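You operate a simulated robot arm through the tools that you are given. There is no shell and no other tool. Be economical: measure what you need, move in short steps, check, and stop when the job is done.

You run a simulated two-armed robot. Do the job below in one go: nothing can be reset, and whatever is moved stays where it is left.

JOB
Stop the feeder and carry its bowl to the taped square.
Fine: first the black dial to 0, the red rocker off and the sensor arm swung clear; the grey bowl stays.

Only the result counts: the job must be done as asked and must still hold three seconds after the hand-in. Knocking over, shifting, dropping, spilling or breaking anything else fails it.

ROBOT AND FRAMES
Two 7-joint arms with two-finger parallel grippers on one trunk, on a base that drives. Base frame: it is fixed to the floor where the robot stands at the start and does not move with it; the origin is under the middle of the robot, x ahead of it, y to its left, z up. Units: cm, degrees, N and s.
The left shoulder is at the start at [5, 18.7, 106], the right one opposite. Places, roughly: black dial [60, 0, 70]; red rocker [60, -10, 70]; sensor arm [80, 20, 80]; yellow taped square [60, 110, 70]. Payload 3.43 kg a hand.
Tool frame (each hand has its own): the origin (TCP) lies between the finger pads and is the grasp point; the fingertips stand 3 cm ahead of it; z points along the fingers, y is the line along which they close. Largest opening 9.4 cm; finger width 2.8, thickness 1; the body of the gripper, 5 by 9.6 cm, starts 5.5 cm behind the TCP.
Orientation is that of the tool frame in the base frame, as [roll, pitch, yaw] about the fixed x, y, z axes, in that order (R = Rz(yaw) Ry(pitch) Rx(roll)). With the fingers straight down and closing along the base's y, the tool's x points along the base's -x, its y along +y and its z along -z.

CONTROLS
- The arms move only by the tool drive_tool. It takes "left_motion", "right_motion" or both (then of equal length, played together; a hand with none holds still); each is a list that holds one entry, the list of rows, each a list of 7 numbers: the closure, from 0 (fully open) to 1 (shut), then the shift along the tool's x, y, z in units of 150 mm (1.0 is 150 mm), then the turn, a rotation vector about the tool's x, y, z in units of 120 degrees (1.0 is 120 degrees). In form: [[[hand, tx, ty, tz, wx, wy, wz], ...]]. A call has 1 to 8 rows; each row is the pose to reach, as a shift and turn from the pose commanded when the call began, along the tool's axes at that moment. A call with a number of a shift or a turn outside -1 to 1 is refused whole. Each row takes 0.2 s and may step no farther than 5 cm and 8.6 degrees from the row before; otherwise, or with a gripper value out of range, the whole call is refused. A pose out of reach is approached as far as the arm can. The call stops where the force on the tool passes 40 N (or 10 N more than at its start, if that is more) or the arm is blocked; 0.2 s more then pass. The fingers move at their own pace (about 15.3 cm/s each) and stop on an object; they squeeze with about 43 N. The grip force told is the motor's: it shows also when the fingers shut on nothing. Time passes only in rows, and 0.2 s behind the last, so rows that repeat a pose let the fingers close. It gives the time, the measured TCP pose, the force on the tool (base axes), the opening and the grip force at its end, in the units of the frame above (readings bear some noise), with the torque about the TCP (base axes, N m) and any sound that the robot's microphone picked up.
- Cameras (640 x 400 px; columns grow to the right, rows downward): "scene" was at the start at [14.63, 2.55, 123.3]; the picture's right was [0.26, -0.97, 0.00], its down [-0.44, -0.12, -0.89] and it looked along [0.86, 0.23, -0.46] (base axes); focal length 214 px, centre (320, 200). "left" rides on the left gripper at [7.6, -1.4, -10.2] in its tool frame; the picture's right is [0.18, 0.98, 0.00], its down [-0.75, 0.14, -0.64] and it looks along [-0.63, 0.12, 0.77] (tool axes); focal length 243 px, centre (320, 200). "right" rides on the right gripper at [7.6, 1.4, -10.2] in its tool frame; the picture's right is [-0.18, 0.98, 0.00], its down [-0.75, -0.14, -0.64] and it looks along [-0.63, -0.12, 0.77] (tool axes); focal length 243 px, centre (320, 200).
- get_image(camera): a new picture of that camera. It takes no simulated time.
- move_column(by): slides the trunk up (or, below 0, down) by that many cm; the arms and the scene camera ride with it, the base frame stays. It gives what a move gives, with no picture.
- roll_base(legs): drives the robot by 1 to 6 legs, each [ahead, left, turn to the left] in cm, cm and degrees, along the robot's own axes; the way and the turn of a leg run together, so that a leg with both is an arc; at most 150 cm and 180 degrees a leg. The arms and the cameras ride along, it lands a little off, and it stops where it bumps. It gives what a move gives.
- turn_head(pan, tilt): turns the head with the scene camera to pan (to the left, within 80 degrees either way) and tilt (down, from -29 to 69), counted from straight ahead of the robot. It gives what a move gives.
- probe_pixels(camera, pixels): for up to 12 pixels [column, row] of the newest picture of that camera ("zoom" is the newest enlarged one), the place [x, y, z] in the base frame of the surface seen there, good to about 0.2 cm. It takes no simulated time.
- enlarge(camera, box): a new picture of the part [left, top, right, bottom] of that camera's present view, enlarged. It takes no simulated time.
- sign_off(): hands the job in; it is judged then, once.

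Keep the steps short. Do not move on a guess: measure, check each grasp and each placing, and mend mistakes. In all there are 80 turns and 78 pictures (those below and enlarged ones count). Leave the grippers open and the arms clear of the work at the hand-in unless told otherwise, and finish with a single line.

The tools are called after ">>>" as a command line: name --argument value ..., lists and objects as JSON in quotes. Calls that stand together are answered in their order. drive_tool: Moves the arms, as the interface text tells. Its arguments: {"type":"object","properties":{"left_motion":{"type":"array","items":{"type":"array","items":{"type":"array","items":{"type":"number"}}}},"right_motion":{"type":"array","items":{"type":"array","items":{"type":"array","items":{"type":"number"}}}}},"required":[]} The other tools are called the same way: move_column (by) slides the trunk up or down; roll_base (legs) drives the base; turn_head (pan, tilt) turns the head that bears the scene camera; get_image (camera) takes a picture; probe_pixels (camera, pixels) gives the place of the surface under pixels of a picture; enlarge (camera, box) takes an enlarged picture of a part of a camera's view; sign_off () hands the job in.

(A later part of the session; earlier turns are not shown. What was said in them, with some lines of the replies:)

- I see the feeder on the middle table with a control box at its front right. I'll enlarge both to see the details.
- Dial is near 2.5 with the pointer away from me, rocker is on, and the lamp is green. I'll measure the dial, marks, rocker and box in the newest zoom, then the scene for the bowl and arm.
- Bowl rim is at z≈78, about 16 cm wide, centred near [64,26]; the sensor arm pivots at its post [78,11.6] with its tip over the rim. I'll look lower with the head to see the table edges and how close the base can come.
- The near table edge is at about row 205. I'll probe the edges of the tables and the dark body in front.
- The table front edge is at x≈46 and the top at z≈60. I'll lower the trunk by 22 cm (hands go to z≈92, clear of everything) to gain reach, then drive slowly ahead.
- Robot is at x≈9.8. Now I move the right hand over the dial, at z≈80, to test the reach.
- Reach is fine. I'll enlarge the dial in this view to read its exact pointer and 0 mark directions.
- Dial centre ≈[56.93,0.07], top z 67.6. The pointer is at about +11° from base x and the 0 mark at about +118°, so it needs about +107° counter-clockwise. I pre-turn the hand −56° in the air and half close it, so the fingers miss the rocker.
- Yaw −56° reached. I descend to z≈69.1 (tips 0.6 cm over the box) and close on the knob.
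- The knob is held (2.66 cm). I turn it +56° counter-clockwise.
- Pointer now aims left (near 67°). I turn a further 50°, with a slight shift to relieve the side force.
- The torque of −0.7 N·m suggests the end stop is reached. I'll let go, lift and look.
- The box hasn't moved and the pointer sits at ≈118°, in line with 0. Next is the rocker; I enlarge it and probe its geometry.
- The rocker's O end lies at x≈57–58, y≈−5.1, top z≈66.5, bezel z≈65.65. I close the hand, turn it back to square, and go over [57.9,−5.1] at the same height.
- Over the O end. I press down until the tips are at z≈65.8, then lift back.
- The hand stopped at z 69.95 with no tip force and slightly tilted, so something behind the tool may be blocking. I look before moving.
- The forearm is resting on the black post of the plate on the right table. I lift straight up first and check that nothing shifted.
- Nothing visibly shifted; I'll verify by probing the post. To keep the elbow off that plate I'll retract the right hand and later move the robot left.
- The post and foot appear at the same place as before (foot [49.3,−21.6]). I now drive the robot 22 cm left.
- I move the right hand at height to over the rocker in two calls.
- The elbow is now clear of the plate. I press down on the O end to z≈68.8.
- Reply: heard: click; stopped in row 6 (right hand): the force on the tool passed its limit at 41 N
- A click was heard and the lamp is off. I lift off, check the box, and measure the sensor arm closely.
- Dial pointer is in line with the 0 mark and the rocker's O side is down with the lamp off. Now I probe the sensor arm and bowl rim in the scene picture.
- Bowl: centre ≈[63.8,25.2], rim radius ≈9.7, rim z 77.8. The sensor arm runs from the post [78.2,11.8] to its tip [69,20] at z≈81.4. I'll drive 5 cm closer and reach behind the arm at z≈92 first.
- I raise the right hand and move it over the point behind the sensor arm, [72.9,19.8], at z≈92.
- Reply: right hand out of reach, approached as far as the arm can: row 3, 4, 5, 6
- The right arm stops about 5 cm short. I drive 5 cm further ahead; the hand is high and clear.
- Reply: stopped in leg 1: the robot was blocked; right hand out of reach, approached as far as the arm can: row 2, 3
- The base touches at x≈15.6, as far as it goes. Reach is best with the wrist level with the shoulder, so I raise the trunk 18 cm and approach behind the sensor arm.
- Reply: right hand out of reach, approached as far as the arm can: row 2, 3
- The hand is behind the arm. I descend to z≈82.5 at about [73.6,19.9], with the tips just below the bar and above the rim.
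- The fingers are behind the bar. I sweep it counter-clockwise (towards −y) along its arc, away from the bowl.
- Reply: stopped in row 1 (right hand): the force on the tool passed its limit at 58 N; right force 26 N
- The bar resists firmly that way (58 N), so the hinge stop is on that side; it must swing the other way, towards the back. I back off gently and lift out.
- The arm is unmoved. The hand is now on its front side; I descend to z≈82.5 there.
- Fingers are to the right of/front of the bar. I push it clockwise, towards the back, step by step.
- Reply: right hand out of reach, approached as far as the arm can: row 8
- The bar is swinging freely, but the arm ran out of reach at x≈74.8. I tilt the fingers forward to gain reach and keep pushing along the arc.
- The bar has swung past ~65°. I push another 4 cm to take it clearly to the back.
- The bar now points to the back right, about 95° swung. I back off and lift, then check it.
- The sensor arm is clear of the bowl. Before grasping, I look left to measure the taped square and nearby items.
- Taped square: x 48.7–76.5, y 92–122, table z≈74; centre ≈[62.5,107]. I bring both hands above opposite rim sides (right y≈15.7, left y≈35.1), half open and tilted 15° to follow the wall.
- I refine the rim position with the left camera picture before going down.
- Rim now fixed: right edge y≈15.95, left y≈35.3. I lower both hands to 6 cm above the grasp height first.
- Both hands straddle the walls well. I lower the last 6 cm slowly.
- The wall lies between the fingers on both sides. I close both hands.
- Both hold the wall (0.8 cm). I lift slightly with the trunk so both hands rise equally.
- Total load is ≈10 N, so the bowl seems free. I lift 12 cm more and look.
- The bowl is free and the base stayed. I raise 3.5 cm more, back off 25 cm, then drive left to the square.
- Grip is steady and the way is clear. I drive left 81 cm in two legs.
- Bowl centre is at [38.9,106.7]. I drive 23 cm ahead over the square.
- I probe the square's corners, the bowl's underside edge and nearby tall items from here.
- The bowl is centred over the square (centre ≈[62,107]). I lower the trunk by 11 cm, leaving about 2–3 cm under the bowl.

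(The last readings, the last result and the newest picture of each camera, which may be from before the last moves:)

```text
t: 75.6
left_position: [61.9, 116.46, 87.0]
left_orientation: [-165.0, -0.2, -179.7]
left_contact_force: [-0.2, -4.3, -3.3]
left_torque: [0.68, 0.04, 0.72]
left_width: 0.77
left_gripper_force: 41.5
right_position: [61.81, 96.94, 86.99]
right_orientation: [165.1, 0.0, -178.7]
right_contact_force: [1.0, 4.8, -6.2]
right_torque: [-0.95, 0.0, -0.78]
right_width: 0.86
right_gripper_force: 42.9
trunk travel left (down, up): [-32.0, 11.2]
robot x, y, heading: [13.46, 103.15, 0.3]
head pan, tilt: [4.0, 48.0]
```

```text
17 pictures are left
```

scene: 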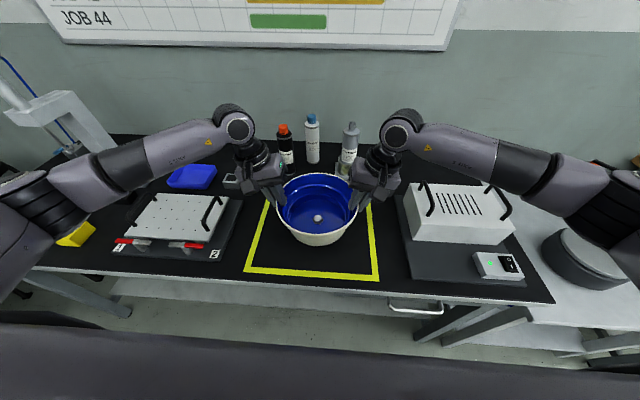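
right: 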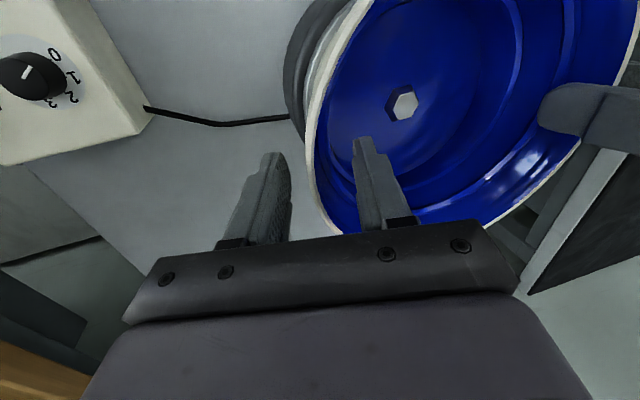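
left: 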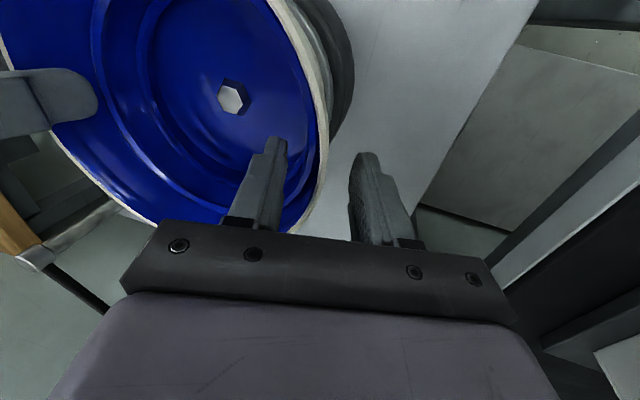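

I lower with the arms in small, force-guarded steps (1.8 cm).

>>> drive_tool --right_motion '[[[1, 0, -0.0052, 0.0193, 0, 0, 0], [1, 0, -0.0104, 0.0386, 0, 0, 0], [1, 0, -0.0155, 0.058, 0, 0, 0], [1, 0, -0.0207, 0.0773, 0, 0, 0], [1, 0, -0.0259, 0.0966, 0, 0, 0], [1, 0, -0.0311, 0.1159, 0, 0, 0]]]' --left_motion '[[[1, 0, 0.0052, 0.0193, 0, 0, 0], [1, 0, 0.0104, 0.0386, 0, 0, 0], [1, 0, 0.0155, 0.058, 0, 0, 0], [1, 0, 0.0207, 0.0773, 0, 0, 0], [1, 0, 0.0259, 0.0966, 0, 0, 0], [1, 0, 0.0311, 0.1159, 0, 0, 0]]]'

>>> enlarge --camera "scene" --box '[230, 160, 410, 290]'

```text
t: 77.0
left_position: [61.86, 116.57, 85.0]
left_orientation: [-165.0, -0.1, -179.7]
left_contact_force: [0.1, -7.6, -4.6]
left_torque: [0.74, -0.1, 0.74]
left_width: 0.77
left_gripper_force: 41.1
right_position: [61.86, 96.89, 85.13]
right_orientation: [165.1, -0.2, -178.6]
right_contact_force: [0.3, 6.6, -5.1]
right_torque: [-0.82, 0.16, -0.75]
right_width: 0.87
right_gripper_force: 42.8
trunk travel left (down, up): [-32.0, 11.2]
robot x, y, heading: [13.72, 102.9, 0.1]
head pan, tilt: [4.0, 48.0]
```

```text
3.08 times, centred on (320, 225) of scene
```

zoom: 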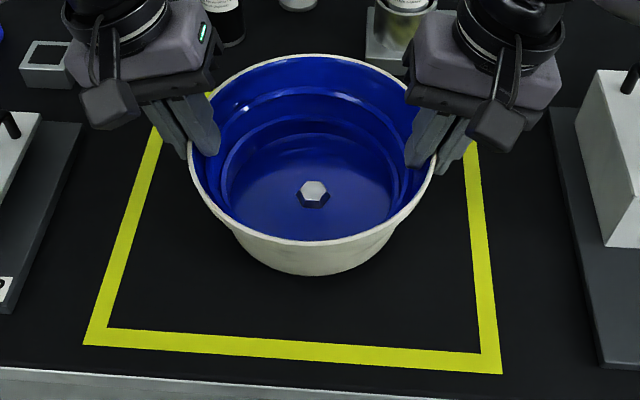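

Still hanging (≈10 N load). I continue down by up to another 1.6 cm in 0.2 cm steps.

>>> drive_tool --right_motion '[[[1, 0, -0.0035, 0.0129, 0, 0, 0], [1, 0, -0.0069, 0.0258, 0, 0, 0], [1, 0, -0.0104, 0.0386, 0, 0, 0], [1, 0, -0.0138, 0.0515, 0, 0, 0], [1, 0, -0.0173, 0.0644, 0, 0, 0]]]' --left_motion '[[[1, 0, 0.0035, 0.0129, 0, 0, 0], [1, 0, 0.0069, 0.0258, 0, 0, 0], [1, 0, 0.0104, 0.0386, 0, 0, 0], [1, 0, 0.0138, 0.0515, 0, 0, 0], [1, 0, 0.0173, 0.0644, 0, 0, 0]]]'

```text
t: 78.2
left_position: [61.91, 116.45, 84.15]
left_orientation: [-165.0, -0.1, -179.7]
left_contact_force: [-1.4, -5.6, -3.8]
left_torque: [0.65, -0.1, 0.75]
left_width: 0.76
left_gripper_force: 41.2
right_position: [61.75, 96.77, 84.15]
right_orientation: [165.1, 0.1, -178.8]
right_contact_force: [0.0, 5.4, -5.7]
right_torque: [-0.82, 0.16, -0.75]
right_width: 0.84
right_gripper_force: 42.5
trunk travel left (down, up): [-32.0, 11.2]
robot x, y, heading: [14.05, 103.0, -0.0]
head pan, tilt: [4.0, 48.0]
```

>>> drive_tool --right_motion '[[[1, 0, -0.0026, 0.0097, 0, 0, 0], [1, 0, -0.0052, 0.0193, 0, 0, 0], [1, 0, -0.0078, 0.029, 0, 0, 0], [1, 0, -0.0104, 0.0386, 0, 0, 0]]]' --left_motion '[[[1, 0, 0.0026, 0.0097, 0, 0, 0], [1, 0, 0.0052, 0.0193, 0, 0, 0], [1, 0, 0.0078, 0.029, 0, 0, 0], [1, 0, 0.0104, 0.0386, 0, 0, 0]]]'

>>> enlarge --camera "scene" --box '[260, 190, 380, 270]'

```text
t: 79.2
left_position: [61.89, 116.55, 83.62]
left_orientation: [-165.0, -0.1, -179.7]
left_contact_force: [-1.2, -3.7, 0.1]
left_torque: [0.61, 0.33, 0.63]
left_width: 0.77
left_gripper_force: 41.9
right_position: [61.86, 96.92, 83.64]
right_orientation: [165.1, 0.0, -178.7]
right_contact_force: [1.2, 3.8, -3.6]
right_torque: [-0.86, 0.2, -0.75]
right_width: 0.83
right_gripper_force: 42.9
trunk travel left (down, up): [-32.0, 11.2]
robot x, y, heading: [14.05, 102.79, 0.1]
head pan, tilt: [4.0, 48.0]
```

```text
5.00 times, centred on (320, 230) of scene
```

zoom: 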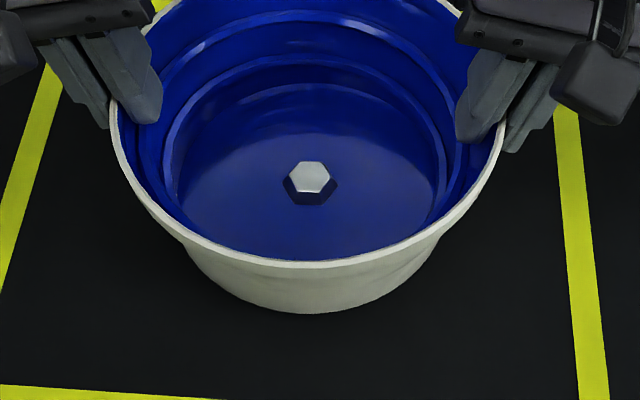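

Load has dropped from ≈10 N to ≈3.5 N, so the bowl touches. I go down 0.4 cm more to seat it.

>>> drive_tool --right_motion '[[[1, 0, -0.0017, 0.0064, 0, 0, 0], [1, 0, -0.0035, 0.0129, 0, 0, 0], [1, 0, -0.0052, 0.0193, 0, 0, 0]]]' --left_motion '[[[1, 0, 0.0017, 0.0064, 0, 0, 0], [1, 0, 0.0035, 0.0129, 0, 0, 0], [1, 0, 0.0052, 0.0193, 0, 0, 0]]]'

```text
t: 80.0
left_position: [61.79, 116.39, 83.65]
left_orientation: [-164.9, 0.1, -179.7]
left_contact_force: [0.3, -1.2, 19.9]
left_torque: [0.57, 1.47, 0.41]
left_width: 0.78
left_gripper_force: 41.2
right_position: [61.82, 96.91, 83.57]
right_orientation: [164.8, 0.4, -178.8]
right_contact_force: [3.0, -2.5, 15.1]
right_torque: [-0.68, 1.54, -0.49]
right_width: 0.84
right_gripper_force: 42.1
trunk travel left (down, up): [-32.0, 11.2]
robot x, y, heading: [13.94, 103.21, -0.1]
head pan, tilt: [4.0, 48.0]
```

The table pushes back (35 N): the bowl is seated. I relieve the press, then open both hands to 4 cm.

>>> drive_tool --right_motion '[[[1, 0, 0.0035, -0.0129, 0, 0, 0], [1, 0, 0.0035, -0.0129, 0, 0, 0], [0.8, 0, 0.0035, -0.0129, 0, 0, 0], [0.57, 0, 0.0035, -0.0129, 0, 0, 0], [0.57, 0, 0.0035, -0.0129, 0, 0, 0], [0.57, 0, 0.0035, -0.0129, 0, 0, 0]]]' --left_motion '[[[1, 0, -0.0035, -0.0129, 0, 0, 0], [1, 0, -0.0035, -0.0129, 0, 0, 0], [0.8, 0, -0.0035, -0.0129, 0, 0, 0], [0.57, 0, -0.0035, -0.0129, 0, 0, 0], [0.57, 0, -0.0035, -0.0129, 0, 0, 0], [0.57, 0, -0.0035, -0.0129, 0, 0, 0]]]'

>>> get_image --camera "left"

>>> get_image --camera "right"

```text
t: 81.4
left_position: [61.79, 116.56, 83.53]
left_orientation: [-165.0, -0.2, -179.7]
left_contact_force: [-0.4, -0.1, -0.3]
left_torque: [-0.04, 0.0, -0.02]
left_width: 4.05
left_gripper_force: 0.0
right_position: [61.8, 96.93, 83.6]
right_orientation: [165.1, 0.0, -178.8]
right_contact_force: [-0.2, -1.0, 0.3]
right_torque: [-0.02, 0.01, -0.01]
right_width: 3.99
right_gripper_force: 0.0
trunk travel left (down, up): [-32.0, 11.2]
robot x, y, heading: [14.32, 103.01, -0.1]
head pan, tilt: [4.0, 48.0]
```

```text
14 pictures are left
```

left: 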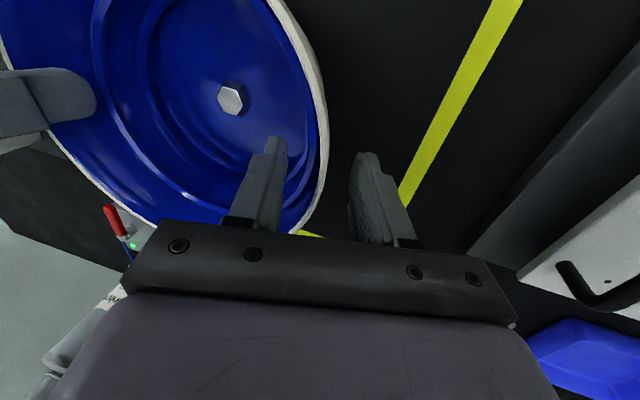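

```text
13 pictures are left
```

right: 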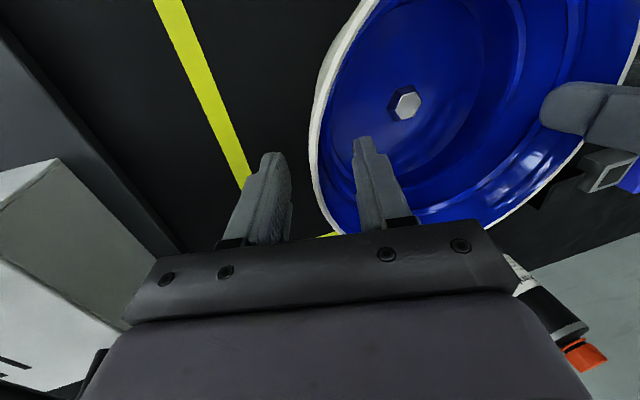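

Both hands are free of the bowl. I rise straight up 11 cm with the trunk and check.

>>> move_column --by 11

>>> roll_base --legs '[[-28, 0, 0]]'

>>> drive_tool --right_motion '[[[0, 0, 0, 0, 0, 0, 0], [0, 0, 0, 0, 0, 0, 0], [0, 0, 0, 0, 0, 0, 0]]]' --left_motion '[[[0, 0, 0, 0, 0, 0, 0], [0, 0, 0, 0, 0, 0, 0], [0, 0, 0, 0, 0, 0, 0]]]'

>>> turn_head --pan -10 --tilt 32

>>> get_image --camera "scene"

```text
t: 82.8
left_position: [61.79, 116.53, 94.43]
left_orientation: [-165.0, 0.0, -179.7]
left_contact_force: [1.3, 0.0, 0.2]
left_torque: [-0.01, 0.0, 0.03]
left_width: 4.04
left_gripper_force: 0.0
right_position: [61.66, 97.01, 94.46]
right_orientation: [165.0, 0.1, -178.7]
right_contact_force: [0.3, 0.3, -0.4]
right_torque: [-0.02, 0.01, 0.01]
right_width: 4.06
right_gripper_force: 0.0
trunk travel left (down, up): [-43.0, 0.2]
robot x, y, heading: [13.69, 102.76, 0.5]
head pan, tilt: [4.0, 48.0]
```

```text
t: 84.8
left_position: [33.75, 116.48, 94.53]
left_orientation: [-164.9, 0.1, -179.8]
left_contact_force: [0.4, -0.3, -0.2]
left_torque: [0.01, 0.01, -0.01]
left_width: 4.05
left_gripper_force: 0.1
right_position: [33.66, 96.73, 94.57]
right_orientation: [165.2, 0.0, -178.7]
right_contact_force: [0.4, -0.1, 0.0]
right_torque: [0.0, -0.01, 0.01]
right_width: 4.05
right_gripper_force: 0.1
trunk travel left (down, up): [-43.0, 0.2]
robot x, y, heading: [-13.99, 103.12, 0.2]
head pan, tilt: [4.0, 48.0]
```

```text
t: 85.6
left_position: [33.85, 116.38, 94.53]
left_orientation: [-165.0, -0.2, -179.7]
left_contact_force: [-0.3, -0.2, -0.5]
left_torque: [0.0, -0.01, 0.01]
left_width: 9.39
left_gripper_force: 0.1
right_position: [33.63, 96.85, 94.49]
right_orientation: [165.1, 0.0, -178.7]
right_contact_force: [0.2, 0.1, -0.2]
right_torque: [0.02, 0.01, -0.01]
right_width: 9.4
right_gripper_force: 0.0
trunk travel left (down, up): [-43.0, 0.2]
robot x, y, heading: [-14.26, 102.89, 0.2]
head pan, tilt: [4.0, 48.0]
```

```text
t: 86.4
left_position: [33.86, 116.47, 94.45]
left_orientation: [-164.9, -0.1, -179.8]
left_contact_force: [-0.1, 0.2, 0.0]
left_torque: [-0.03, 0.03, 0.04]
left_width: 9.41
left_gripper_force: 0.1
right_position: [33.67, 96.82, 94.33]
right_orientation: [165.1, 0.0, -178.6]
right_contact_force: [0.7, -0.5, 0.3]
right_torque: [0.01, -0.01, -0.05]
right_width: 9.4
right_gripper_force: 0.0
trunk travel left (down, up): [-43.0, 0.2]
robot x, y, heading: [-14.13, 103.24, 0.1]
head pan, tilt: [-10.0, 32.0]
```

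```text
12 pictures are left
```

scene: 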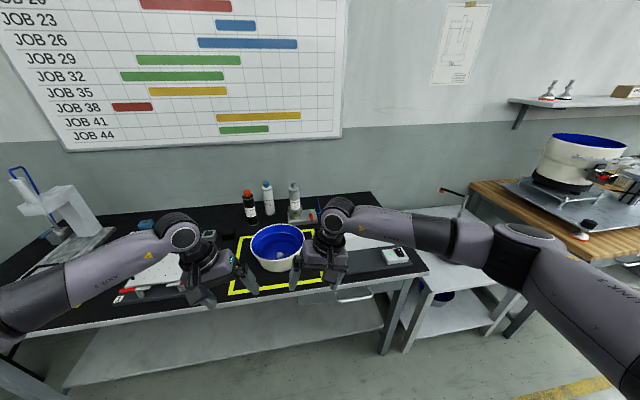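

I check the final state close up: the bowl in the square, and the sensor arm and box behind.

>>> enlarge --camera "scene" --box '[200, 180, 380, 300]'

>>> enlarge --camera "scene" --box '[380, 160, 560, 320]'

>>> probe_pixels --camera "scene" --pixels '[[251, 243], [304, 240], [277, 225], [280, 252], [280, 271], [443, 190], [466, 195]]'

```text
3.33 times, centred on (290, 240) of scene
```

zoom: 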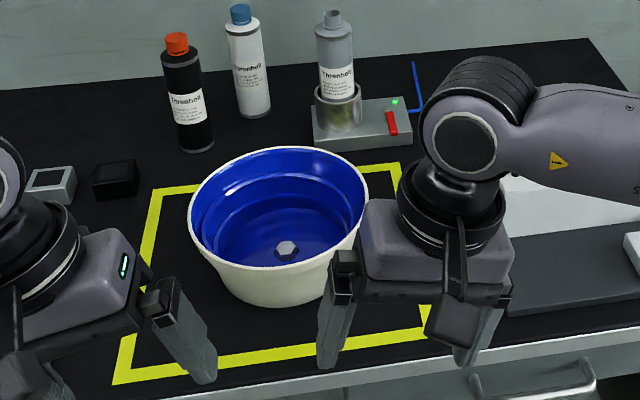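

```text
2.50 times, centred on (470, 240) of scene
```

zoom: 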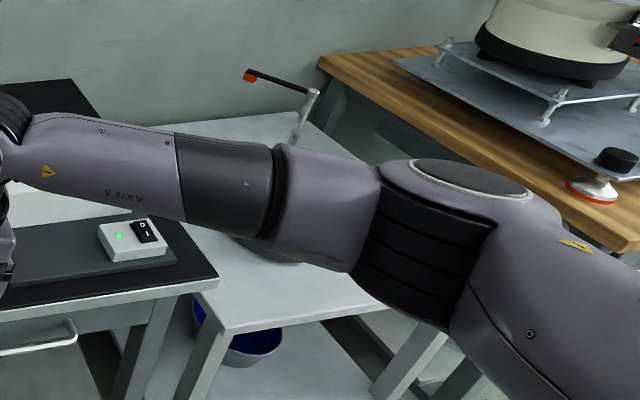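

```text
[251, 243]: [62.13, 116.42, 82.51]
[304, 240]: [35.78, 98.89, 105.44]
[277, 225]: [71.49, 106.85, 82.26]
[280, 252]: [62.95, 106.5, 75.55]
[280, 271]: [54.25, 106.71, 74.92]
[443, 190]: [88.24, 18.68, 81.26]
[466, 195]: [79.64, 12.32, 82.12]
```

The bowl stands flat inside the tape, centred near [62,106.7]. The dial is at 0, the rocker is off, the sensor arm is clear and the grey bowl is untouched. Both hands are open and clear, so I hand in.

>>> sign_off

```text
The job is handed in.
```

The feeder is stopped (dial at 0, rocker off, sensor arm swung clear), its bowl stands in the taped square, the grey bowl was left in place, and the job is handed in.
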